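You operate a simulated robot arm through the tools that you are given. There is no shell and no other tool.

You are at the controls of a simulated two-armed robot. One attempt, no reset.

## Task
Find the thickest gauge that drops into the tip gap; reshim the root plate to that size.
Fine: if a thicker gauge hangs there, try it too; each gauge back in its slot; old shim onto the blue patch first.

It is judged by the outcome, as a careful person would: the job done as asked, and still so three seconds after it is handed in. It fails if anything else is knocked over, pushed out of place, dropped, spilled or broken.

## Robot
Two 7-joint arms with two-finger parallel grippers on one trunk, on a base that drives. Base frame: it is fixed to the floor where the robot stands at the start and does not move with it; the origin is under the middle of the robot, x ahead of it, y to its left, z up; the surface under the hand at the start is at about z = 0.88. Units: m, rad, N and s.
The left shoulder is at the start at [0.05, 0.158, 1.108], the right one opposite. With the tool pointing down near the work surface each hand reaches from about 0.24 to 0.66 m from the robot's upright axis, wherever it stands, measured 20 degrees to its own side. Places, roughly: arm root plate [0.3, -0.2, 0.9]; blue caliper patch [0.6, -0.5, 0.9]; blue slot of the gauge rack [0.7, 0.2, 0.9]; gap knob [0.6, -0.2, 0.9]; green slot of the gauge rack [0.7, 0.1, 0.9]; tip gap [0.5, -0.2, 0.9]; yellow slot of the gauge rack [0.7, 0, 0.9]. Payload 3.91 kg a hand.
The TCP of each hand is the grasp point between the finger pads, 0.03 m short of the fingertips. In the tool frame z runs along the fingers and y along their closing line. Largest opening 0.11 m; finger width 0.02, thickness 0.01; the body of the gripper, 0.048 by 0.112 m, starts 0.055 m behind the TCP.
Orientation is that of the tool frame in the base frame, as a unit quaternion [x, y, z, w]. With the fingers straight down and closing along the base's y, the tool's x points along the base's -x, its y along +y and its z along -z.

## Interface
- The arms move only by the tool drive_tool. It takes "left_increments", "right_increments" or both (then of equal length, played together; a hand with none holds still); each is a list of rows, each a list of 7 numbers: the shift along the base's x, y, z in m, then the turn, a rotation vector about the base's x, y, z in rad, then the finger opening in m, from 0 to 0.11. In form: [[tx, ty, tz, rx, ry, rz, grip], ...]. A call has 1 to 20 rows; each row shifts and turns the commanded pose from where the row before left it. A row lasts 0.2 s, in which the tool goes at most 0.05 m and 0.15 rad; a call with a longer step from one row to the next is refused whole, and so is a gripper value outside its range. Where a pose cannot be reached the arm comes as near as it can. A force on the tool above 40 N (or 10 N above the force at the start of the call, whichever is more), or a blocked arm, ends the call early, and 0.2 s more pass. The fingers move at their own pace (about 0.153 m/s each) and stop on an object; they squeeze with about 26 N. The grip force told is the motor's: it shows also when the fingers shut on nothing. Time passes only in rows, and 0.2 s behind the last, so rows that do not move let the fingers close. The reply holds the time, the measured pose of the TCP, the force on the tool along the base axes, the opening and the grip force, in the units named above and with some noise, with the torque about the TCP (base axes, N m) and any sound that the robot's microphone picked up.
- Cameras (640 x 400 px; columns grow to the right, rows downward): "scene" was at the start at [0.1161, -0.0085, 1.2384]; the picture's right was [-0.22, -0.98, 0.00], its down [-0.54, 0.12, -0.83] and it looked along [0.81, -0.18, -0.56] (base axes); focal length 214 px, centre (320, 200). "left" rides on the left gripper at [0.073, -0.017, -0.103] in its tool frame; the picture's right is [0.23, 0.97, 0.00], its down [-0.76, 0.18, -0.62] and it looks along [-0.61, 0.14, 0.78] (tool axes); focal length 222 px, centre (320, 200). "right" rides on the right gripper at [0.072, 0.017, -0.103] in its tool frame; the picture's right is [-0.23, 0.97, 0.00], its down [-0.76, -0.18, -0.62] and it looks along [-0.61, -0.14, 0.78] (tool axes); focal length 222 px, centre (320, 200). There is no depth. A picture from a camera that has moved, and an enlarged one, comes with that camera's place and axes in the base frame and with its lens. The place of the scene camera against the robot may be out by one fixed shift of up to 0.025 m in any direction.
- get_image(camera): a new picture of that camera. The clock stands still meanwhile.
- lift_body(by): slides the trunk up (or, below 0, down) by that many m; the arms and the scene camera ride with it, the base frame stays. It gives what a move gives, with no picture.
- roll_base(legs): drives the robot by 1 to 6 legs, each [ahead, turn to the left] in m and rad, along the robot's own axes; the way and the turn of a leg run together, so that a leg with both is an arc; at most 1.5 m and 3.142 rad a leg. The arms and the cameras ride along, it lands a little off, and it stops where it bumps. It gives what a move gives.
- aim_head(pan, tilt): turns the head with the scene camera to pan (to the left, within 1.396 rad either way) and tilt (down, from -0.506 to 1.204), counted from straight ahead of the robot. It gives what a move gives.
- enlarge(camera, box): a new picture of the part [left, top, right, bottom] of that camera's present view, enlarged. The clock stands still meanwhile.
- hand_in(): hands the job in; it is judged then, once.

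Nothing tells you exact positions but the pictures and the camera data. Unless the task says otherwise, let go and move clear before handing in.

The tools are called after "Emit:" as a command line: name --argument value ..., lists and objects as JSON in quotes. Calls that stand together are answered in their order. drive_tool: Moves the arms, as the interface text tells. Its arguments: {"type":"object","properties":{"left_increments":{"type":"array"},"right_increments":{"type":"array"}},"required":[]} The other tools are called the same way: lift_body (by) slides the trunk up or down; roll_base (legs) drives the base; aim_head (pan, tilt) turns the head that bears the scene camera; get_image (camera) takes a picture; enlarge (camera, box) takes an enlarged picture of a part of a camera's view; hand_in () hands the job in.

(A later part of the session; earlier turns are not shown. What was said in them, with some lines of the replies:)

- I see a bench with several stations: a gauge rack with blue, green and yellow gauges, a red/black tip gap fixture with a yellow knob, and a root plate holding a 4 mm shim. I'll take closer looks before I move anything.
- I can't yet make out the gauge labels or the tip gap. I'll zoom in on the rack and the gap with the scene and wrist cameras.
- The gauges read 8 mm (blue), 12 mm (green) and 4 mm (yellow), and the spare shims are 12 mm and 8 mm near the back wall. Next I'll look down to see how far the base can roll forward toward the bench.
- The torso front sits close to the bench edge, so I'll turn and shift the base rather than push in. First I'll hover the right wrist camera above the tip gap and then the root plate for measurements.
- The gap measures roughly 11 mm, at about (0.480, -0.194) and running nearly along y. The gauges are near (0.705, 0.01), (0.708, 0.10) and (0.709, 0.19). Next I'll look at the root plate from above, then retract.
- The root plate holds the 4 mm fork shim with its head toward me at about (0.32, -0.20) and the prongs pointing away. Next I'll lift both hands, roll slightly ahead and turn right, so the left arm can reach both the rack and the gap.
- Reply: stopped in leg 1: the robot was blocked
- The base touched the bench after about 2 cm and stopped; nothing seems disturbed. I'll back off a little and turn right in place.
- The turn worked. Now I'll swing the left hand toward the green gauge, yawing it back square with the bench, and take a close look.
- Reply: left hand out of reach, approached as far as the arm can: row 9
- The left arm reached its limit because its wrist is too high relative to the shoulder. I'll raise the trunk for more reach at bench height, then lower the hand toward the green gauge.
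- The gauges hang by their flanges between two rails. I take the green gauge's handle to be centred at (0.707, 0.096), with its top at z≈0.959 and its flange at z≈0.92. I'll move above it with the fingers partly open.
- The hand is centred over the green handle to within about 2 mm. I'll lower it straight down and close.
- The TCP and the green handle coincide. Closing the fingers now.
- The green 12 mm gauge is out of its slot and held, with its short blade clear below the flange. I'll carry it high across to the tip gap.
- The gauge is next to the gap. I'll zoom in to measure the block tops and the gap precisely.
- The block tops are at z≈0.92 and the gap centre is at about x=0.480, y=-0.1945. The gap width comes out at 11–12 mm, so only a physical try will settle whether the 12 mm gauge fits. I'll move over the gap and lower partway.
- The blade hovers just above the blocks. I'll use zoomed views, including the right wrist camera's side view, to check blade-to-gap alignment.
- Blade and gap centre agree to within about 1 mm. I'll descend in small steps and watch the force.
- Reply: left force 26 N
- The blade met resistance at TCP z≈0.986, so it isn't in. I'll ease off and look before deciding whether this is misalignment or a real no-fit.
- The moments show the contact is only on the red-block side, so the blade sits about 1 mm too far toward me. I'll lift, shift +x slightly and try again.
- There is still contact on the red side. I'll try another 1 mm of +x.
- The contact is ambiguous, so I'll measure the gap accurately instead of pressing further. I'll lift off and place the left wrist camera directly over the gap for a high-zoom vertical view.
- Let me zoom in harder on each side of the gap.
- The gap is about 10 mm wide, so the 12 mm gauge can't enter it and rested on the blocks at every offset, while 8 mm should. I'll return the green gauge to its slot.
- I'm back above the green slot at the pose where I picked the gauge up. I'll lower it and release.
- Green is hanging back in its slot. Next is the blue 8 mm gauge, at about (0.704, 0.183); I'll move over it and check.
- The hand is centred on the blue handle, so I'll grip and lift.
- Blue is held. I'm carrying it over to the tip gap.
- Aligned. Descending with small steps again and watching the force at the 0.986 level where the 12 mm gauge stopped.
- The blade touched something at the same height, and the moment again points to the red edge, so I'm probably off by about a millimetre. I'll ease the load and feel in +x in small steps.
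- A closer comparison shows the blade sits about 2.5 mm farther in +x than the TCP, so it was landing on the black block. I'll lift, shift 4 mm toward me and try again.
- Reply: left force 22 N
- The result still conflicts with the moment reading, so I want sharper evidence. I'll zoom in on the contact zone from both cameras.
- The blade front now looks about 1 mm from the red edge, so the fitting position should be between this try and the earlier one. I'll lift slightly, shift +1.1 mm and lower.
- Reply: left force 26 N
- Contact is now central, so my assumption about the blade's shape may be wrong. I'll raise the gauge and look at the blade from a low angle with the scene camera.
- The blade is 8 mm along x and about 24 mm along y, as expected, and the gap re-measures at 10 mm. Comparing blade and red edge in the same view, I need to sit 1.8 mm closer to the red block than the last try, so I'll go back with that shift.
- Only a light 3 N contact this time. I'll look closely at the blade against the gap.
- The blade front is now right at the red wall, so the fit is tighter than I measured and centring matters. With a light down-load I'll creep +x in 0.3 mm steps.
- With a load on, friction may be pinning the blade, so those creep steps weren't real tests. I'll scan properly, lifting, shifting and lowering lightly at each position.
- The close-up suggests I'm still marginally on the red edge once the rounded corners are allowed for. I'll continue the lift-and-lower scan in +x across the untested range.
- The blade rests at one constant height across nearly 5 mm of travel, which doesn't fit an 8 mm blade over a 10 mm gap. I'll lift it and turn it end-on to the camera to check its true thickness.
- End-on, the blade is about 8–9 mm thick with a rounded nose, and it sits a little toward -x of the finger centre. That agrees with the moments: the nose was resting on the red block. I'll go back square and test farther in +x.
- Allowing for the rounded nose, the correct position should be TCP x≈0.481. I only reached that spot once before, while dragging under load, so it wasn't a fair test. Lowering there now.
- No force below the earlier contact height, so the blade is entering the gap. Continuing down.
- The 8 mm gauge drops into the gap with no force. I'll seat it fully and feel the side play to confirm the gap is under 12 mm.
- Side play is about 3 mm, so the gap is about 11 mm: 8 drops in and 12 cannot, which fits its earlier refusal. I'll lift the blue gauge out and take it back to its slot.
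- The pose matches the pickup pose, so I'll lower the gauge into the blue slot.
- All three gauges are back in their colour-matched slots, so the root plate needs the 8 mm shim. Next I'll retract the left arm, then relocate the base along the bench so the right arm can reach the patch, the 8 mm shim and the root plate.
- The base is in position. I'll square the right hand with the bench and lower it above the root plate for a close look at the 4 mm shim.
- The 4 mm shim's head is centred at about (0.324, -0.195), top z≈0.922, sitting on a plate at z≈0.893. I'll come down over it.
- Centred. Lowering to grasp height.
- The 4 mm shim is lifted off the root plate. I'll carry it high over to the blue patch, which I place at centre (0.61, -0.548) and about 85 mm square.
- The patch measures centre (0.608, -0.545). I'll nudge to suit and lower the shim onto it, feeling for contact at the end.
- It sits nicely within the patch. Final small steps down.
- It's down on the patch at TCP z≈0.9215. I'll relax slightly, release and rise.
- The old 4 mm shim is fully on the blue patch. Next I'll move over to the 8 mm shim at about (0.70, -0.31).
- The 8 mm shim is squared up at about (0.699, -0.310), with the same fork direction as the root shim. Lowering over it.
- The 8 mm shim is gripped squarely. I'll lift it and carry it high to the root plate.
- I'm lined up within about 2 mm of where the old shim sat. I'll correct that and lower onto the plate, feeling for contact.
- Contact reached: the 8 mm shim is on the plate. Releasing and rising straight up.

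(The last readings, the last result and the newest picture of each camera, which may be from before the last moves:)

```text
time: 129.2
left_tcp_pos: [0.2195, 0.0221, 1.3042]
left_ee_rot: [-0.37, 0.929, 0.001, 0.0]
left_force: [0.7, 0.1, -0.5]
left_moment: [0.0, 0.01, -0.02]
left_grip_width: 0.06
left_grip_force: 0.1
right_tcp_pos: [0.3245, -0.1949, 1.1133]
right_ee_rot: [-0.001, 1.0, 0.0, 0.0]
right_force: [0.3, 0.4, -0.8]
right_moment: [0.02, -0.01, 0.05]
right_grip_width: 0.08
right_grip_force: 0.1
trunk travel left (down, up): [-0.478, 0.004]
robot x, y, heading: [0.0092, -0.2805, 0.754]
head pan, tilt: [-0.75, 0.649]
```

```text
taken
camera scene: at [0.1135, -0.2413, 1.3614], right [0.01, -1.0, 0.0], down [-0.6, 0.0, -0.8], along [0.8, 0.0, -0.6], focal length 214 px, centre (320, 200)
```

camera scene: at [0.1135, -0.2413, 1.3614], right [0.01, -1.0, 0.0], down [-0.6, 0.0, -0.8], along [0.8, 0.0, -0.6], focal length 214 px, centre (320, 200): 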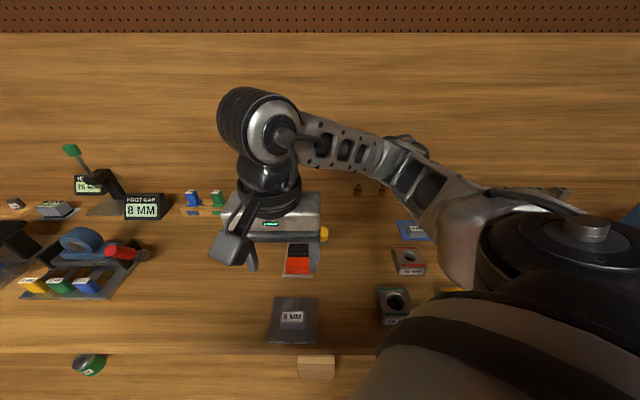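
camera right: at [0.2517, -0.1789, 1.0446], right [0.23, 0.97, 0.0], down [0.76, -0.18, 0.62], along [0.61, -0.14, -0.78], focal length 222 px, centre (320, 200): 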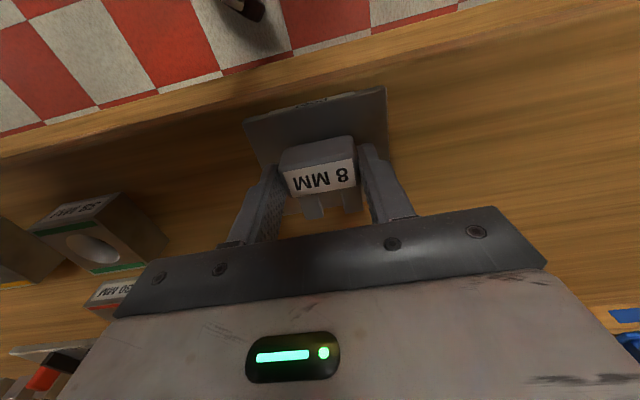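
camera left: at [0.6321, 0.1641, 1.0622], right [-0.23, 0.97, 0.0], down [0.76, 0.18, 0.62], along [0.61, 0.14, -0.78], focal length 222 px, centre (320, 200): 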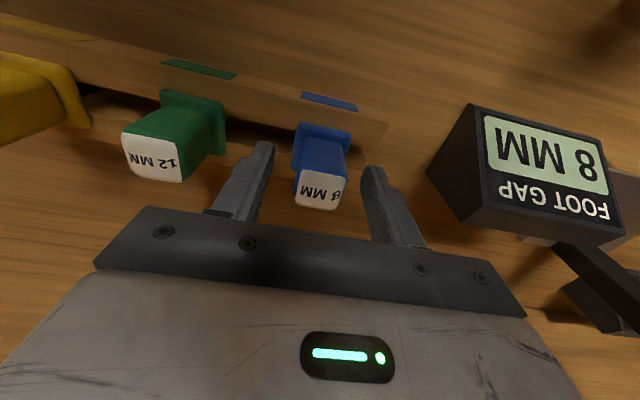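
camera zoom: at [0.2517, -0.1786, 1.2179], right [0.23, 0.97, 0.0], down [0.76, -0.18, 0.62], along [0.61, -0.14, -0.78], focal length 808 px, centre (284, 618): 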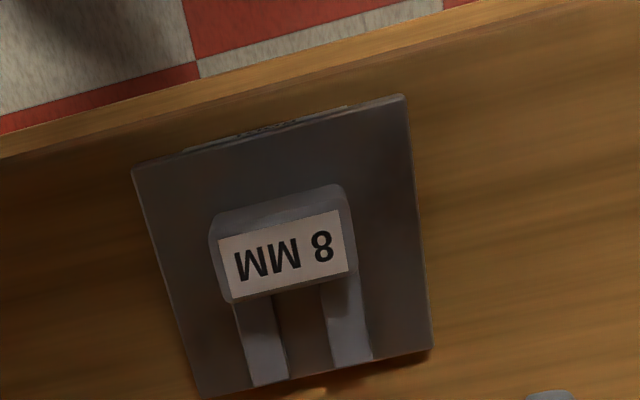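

The 8 mm shim sits where the old one was, to within about 1.5 mm. I'll pull the hand clear and check the whole bench.

Emit:
drive_tool --right_increments '[[0, 0, 0.045, 0, 0, 0, 0.08], [-0.01, -0.02, 0.045, 0, 0, 0.12, 0.08], [-0.01, -0.03, 0.045, 0, 0, 0.12, 0.08], [-0.01, -0.03, 0.045, 0, 0, 0.12, 0.08], [-0.01, -0.03, 0.03, 0, 0, 0.12, 0.08], [0, 0, 0, 0, 0, 0, 0.08]]'

Emit:
get_image --camera "scene"

Emit:
enlarge --camera "scene" --box '[160, 160, 360, 280]'

Emit:
enlarge --camera "scene" --box '[240, 200, 440, 350]'

Emit:
get_image --camera "right"

```text
refused: row 2 steps farther than a row can; nothing moved
```

```text
taken
camera scene: at [0.1135, -0.2413, 1.3614], right [0.01, -1.0, 0.0], down [-0.6, 0.0, -0.8], along [0.8, 0.0, -0.6], focal length 214 px, centre (320, 200)
```

scene: 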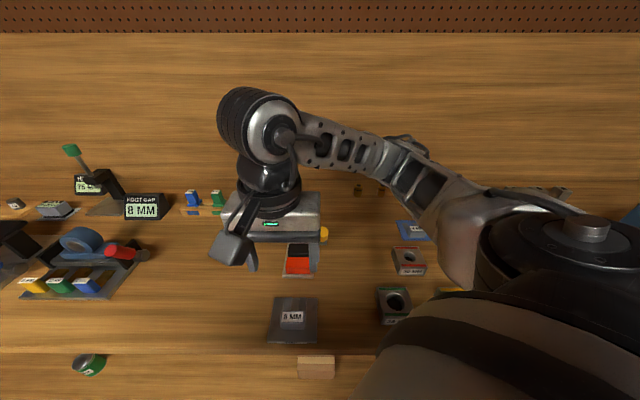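

```text
3.20 times, centred on (260, 220) of scene
camera zoom: at [0.1135, -0.2413, 1.3614], right [0.01, -1.0, 0.0], down [-0.6, 0.0, -0.8], along [0.8, 0.0, -0.6], focal length 686 px, centre (512, 136)
```

zoom: 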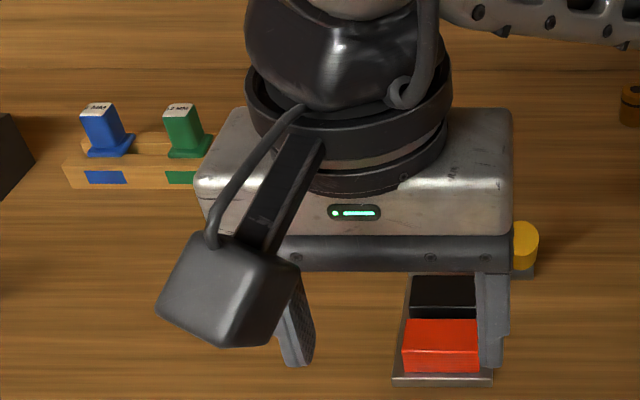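

```text
2.67 times, centred on (340, 275) of scene
camera zoom: at [0.1135, -0.2413, 1.3614], right [0.01, -1.0, 0.0], down [-0.6, 0.0, -0.8], along [0.8, 0.0, -0.6], focal length 572 px, centre (267, 0)
```

zoom: 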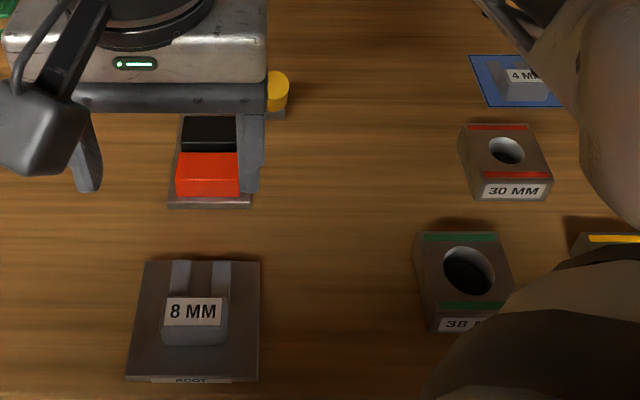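

```text
taken
camera right: at [0.2517, -0.1786, 1.2179], right [0.23, 0.97, 0.0], down [0.76, -0.18, 0.62], along [0.61, -0.14, -0.78], focal length 222 px, centre (320, 200)
```

right: 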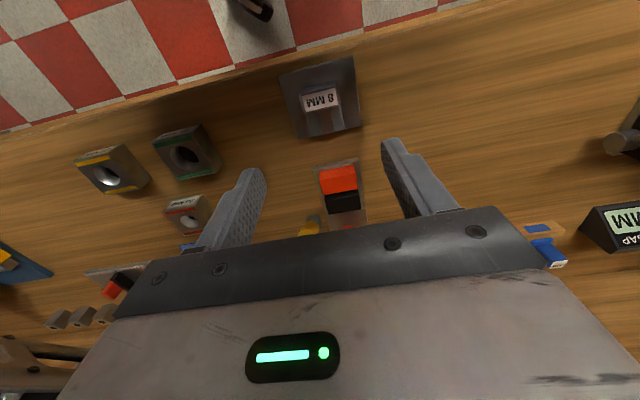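

Emit:
drive_tool --right_increments '[[0, 0, 0.045, 0, 0, 0, 0.08], [-0.008, -0.02, 0.035, 0, 0, 0.12, 0.08], [-0.008, -0.02, 0.035, 0, 0, 0.12, 0.08], [-0.008, -0.02, 0.035, 0, 0, 0.12, 0.08], [-0.008, -0.02, 0.035, 0, 0, 0.12, 0.08], [0, 0, 0, 0, 0, 0, 0.08]]'

Emit:
get_image --camera "scene"

Emit:
enlarge --camera "scene" --box '[160, 160, 360, 280]'

Emit:
enlarge --camera "scene" --box '[40, 330, 140, 400]'

Emit:
get_image --camera "right"

```text
time: 130.6
left_tcp_pos: [0.2195, 0.0227, 1.3039]
left_ee_rot: [-0.37, 0.929, -0.001, 0.0]
left_force: [-0.1, 0.8, -0.1]
left_moment: [0.0, 0.01, -0.01]
left_grip_width: 0.0598
left_grip_force: 0.0
right_tcp_pos: [0.2935, -0.2746, 1.2982]
right_ee_rot: [-0.24, 0.971, 0.0, -0.002]
right_force: [-0.1, 0.2, 1.3]
right_moment: [-0.02, -0.02, 0.02]
right_grip_width: 0.0801
right_grip_force: 0.0
trunk travel left (down, up): [-0.478, 0.004]
robot x, y, heading: [0.007, -0.2768, 0.759]
head pan, tilt: [-0.75, 0.649]
```

```text
taken
camera scene: at [0.1138, -0.2408, 1.3613], right [0.01, -1.0, 0.0], down [-0.6, 0.0, -0.8], along [0.8, 0.0, -0.6], focal length 214 px, centre (320, 200)
```

scene: 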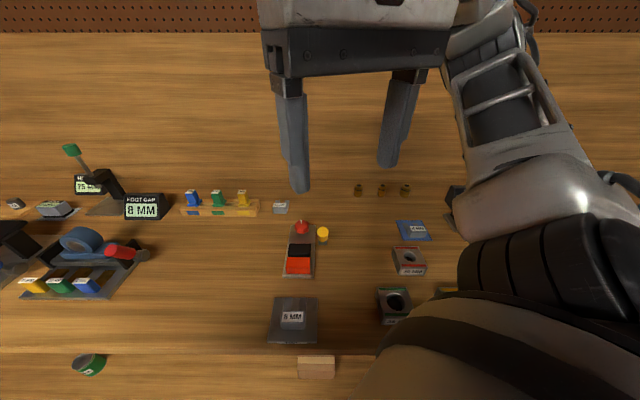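

```text
3.20 times, centred on (260, 220) of scene
camera zoom: at [0.1138, -0.2408, 1.3613], right [0.01, -1.0, 0.0], down [-0.6, 0.0, -0.8], along [0.8, 0.0, -0.6], focal length 686 px, centre (512, 136)
```

zoom: 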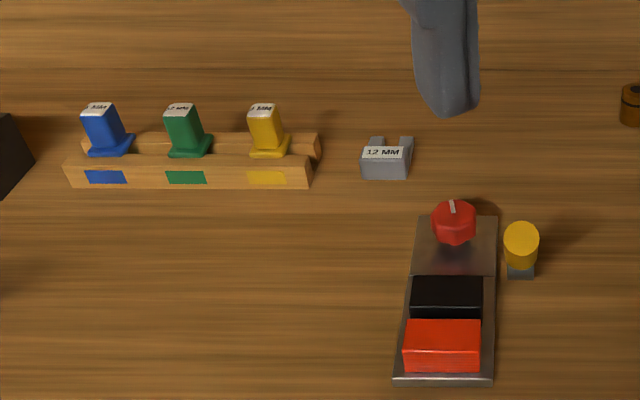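

```text
5.71 times, centred on (90, 365) of scene
camera zoom: at [0.1138, -0.2408, 1.3613], right [0.01, -1.0, 0.0], down [-0.6, 0.0, -0.8], along [0.8, 0.0, -0.6], focal length 1226 px, centre (1634, -743)
```

zoom: 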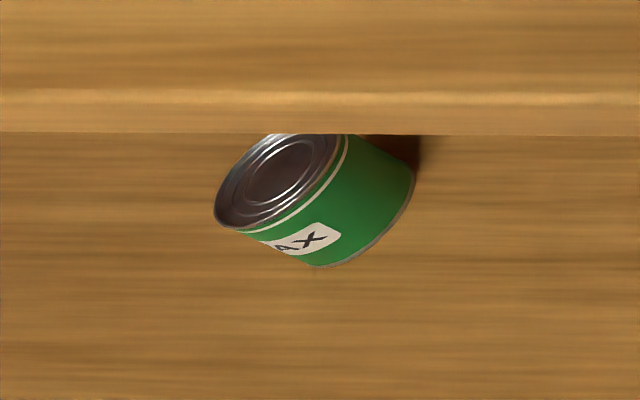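

```text
taken
camera right: at [0.2197, -0.2934, 1.4028], right [-0.25, 0.97, 0.0], down [0.76, 0.2, 0.62], along [0.6, 0.16, -0.78], focal length 222 px, centre (320, 200)
```

right: 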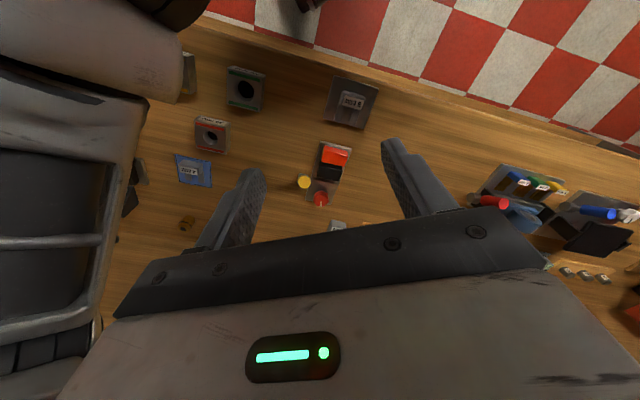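

Everything checks out from the final views:
- All three gauges are in their colour-matched slots.
- The gap fixture is undisturbed.
- The 4 mm shim is on the blue patch.
- The 8 mm shim is on the root plate.
- Both hands are clear.

I'm handing in now.

Emit:
hand_in

```text
The job is handed in.
```

The job is handed in: the 8 mm gauge is the thickest that drops into the tip gap, and the root plate now carries the 8 mm shim.

- **Gauge test:** The blue 8 mm gauge dropped fully into the gap with no force. The green 12 mm gauge was the only thicker one in the rack. It was blocked at all three positions I tried, two of them within about 1 mm of where the 8 mm gauge went in. The gap measured about 10–11 mm from images and side play. I did not try the yellow 4 mm gauge, since a thicker one already fit.
- **Gauges returned:** Blue and green are back in their colour-matched slots, and yellow was never moved.
- **Shims:** The old 4 mm shim went onto the blue patch first. The 8 mm shim then went onto the root plate, within about 2 mm of where the old one sat.

The fit took many tries to find. The blue gauge was pressed onto the tops of the gap blocks repeatedly, at up to about 25 N. The base also touched the bench edge once while I was positioning it. In the final pictures nothing looked moved, knocked over or damaged.
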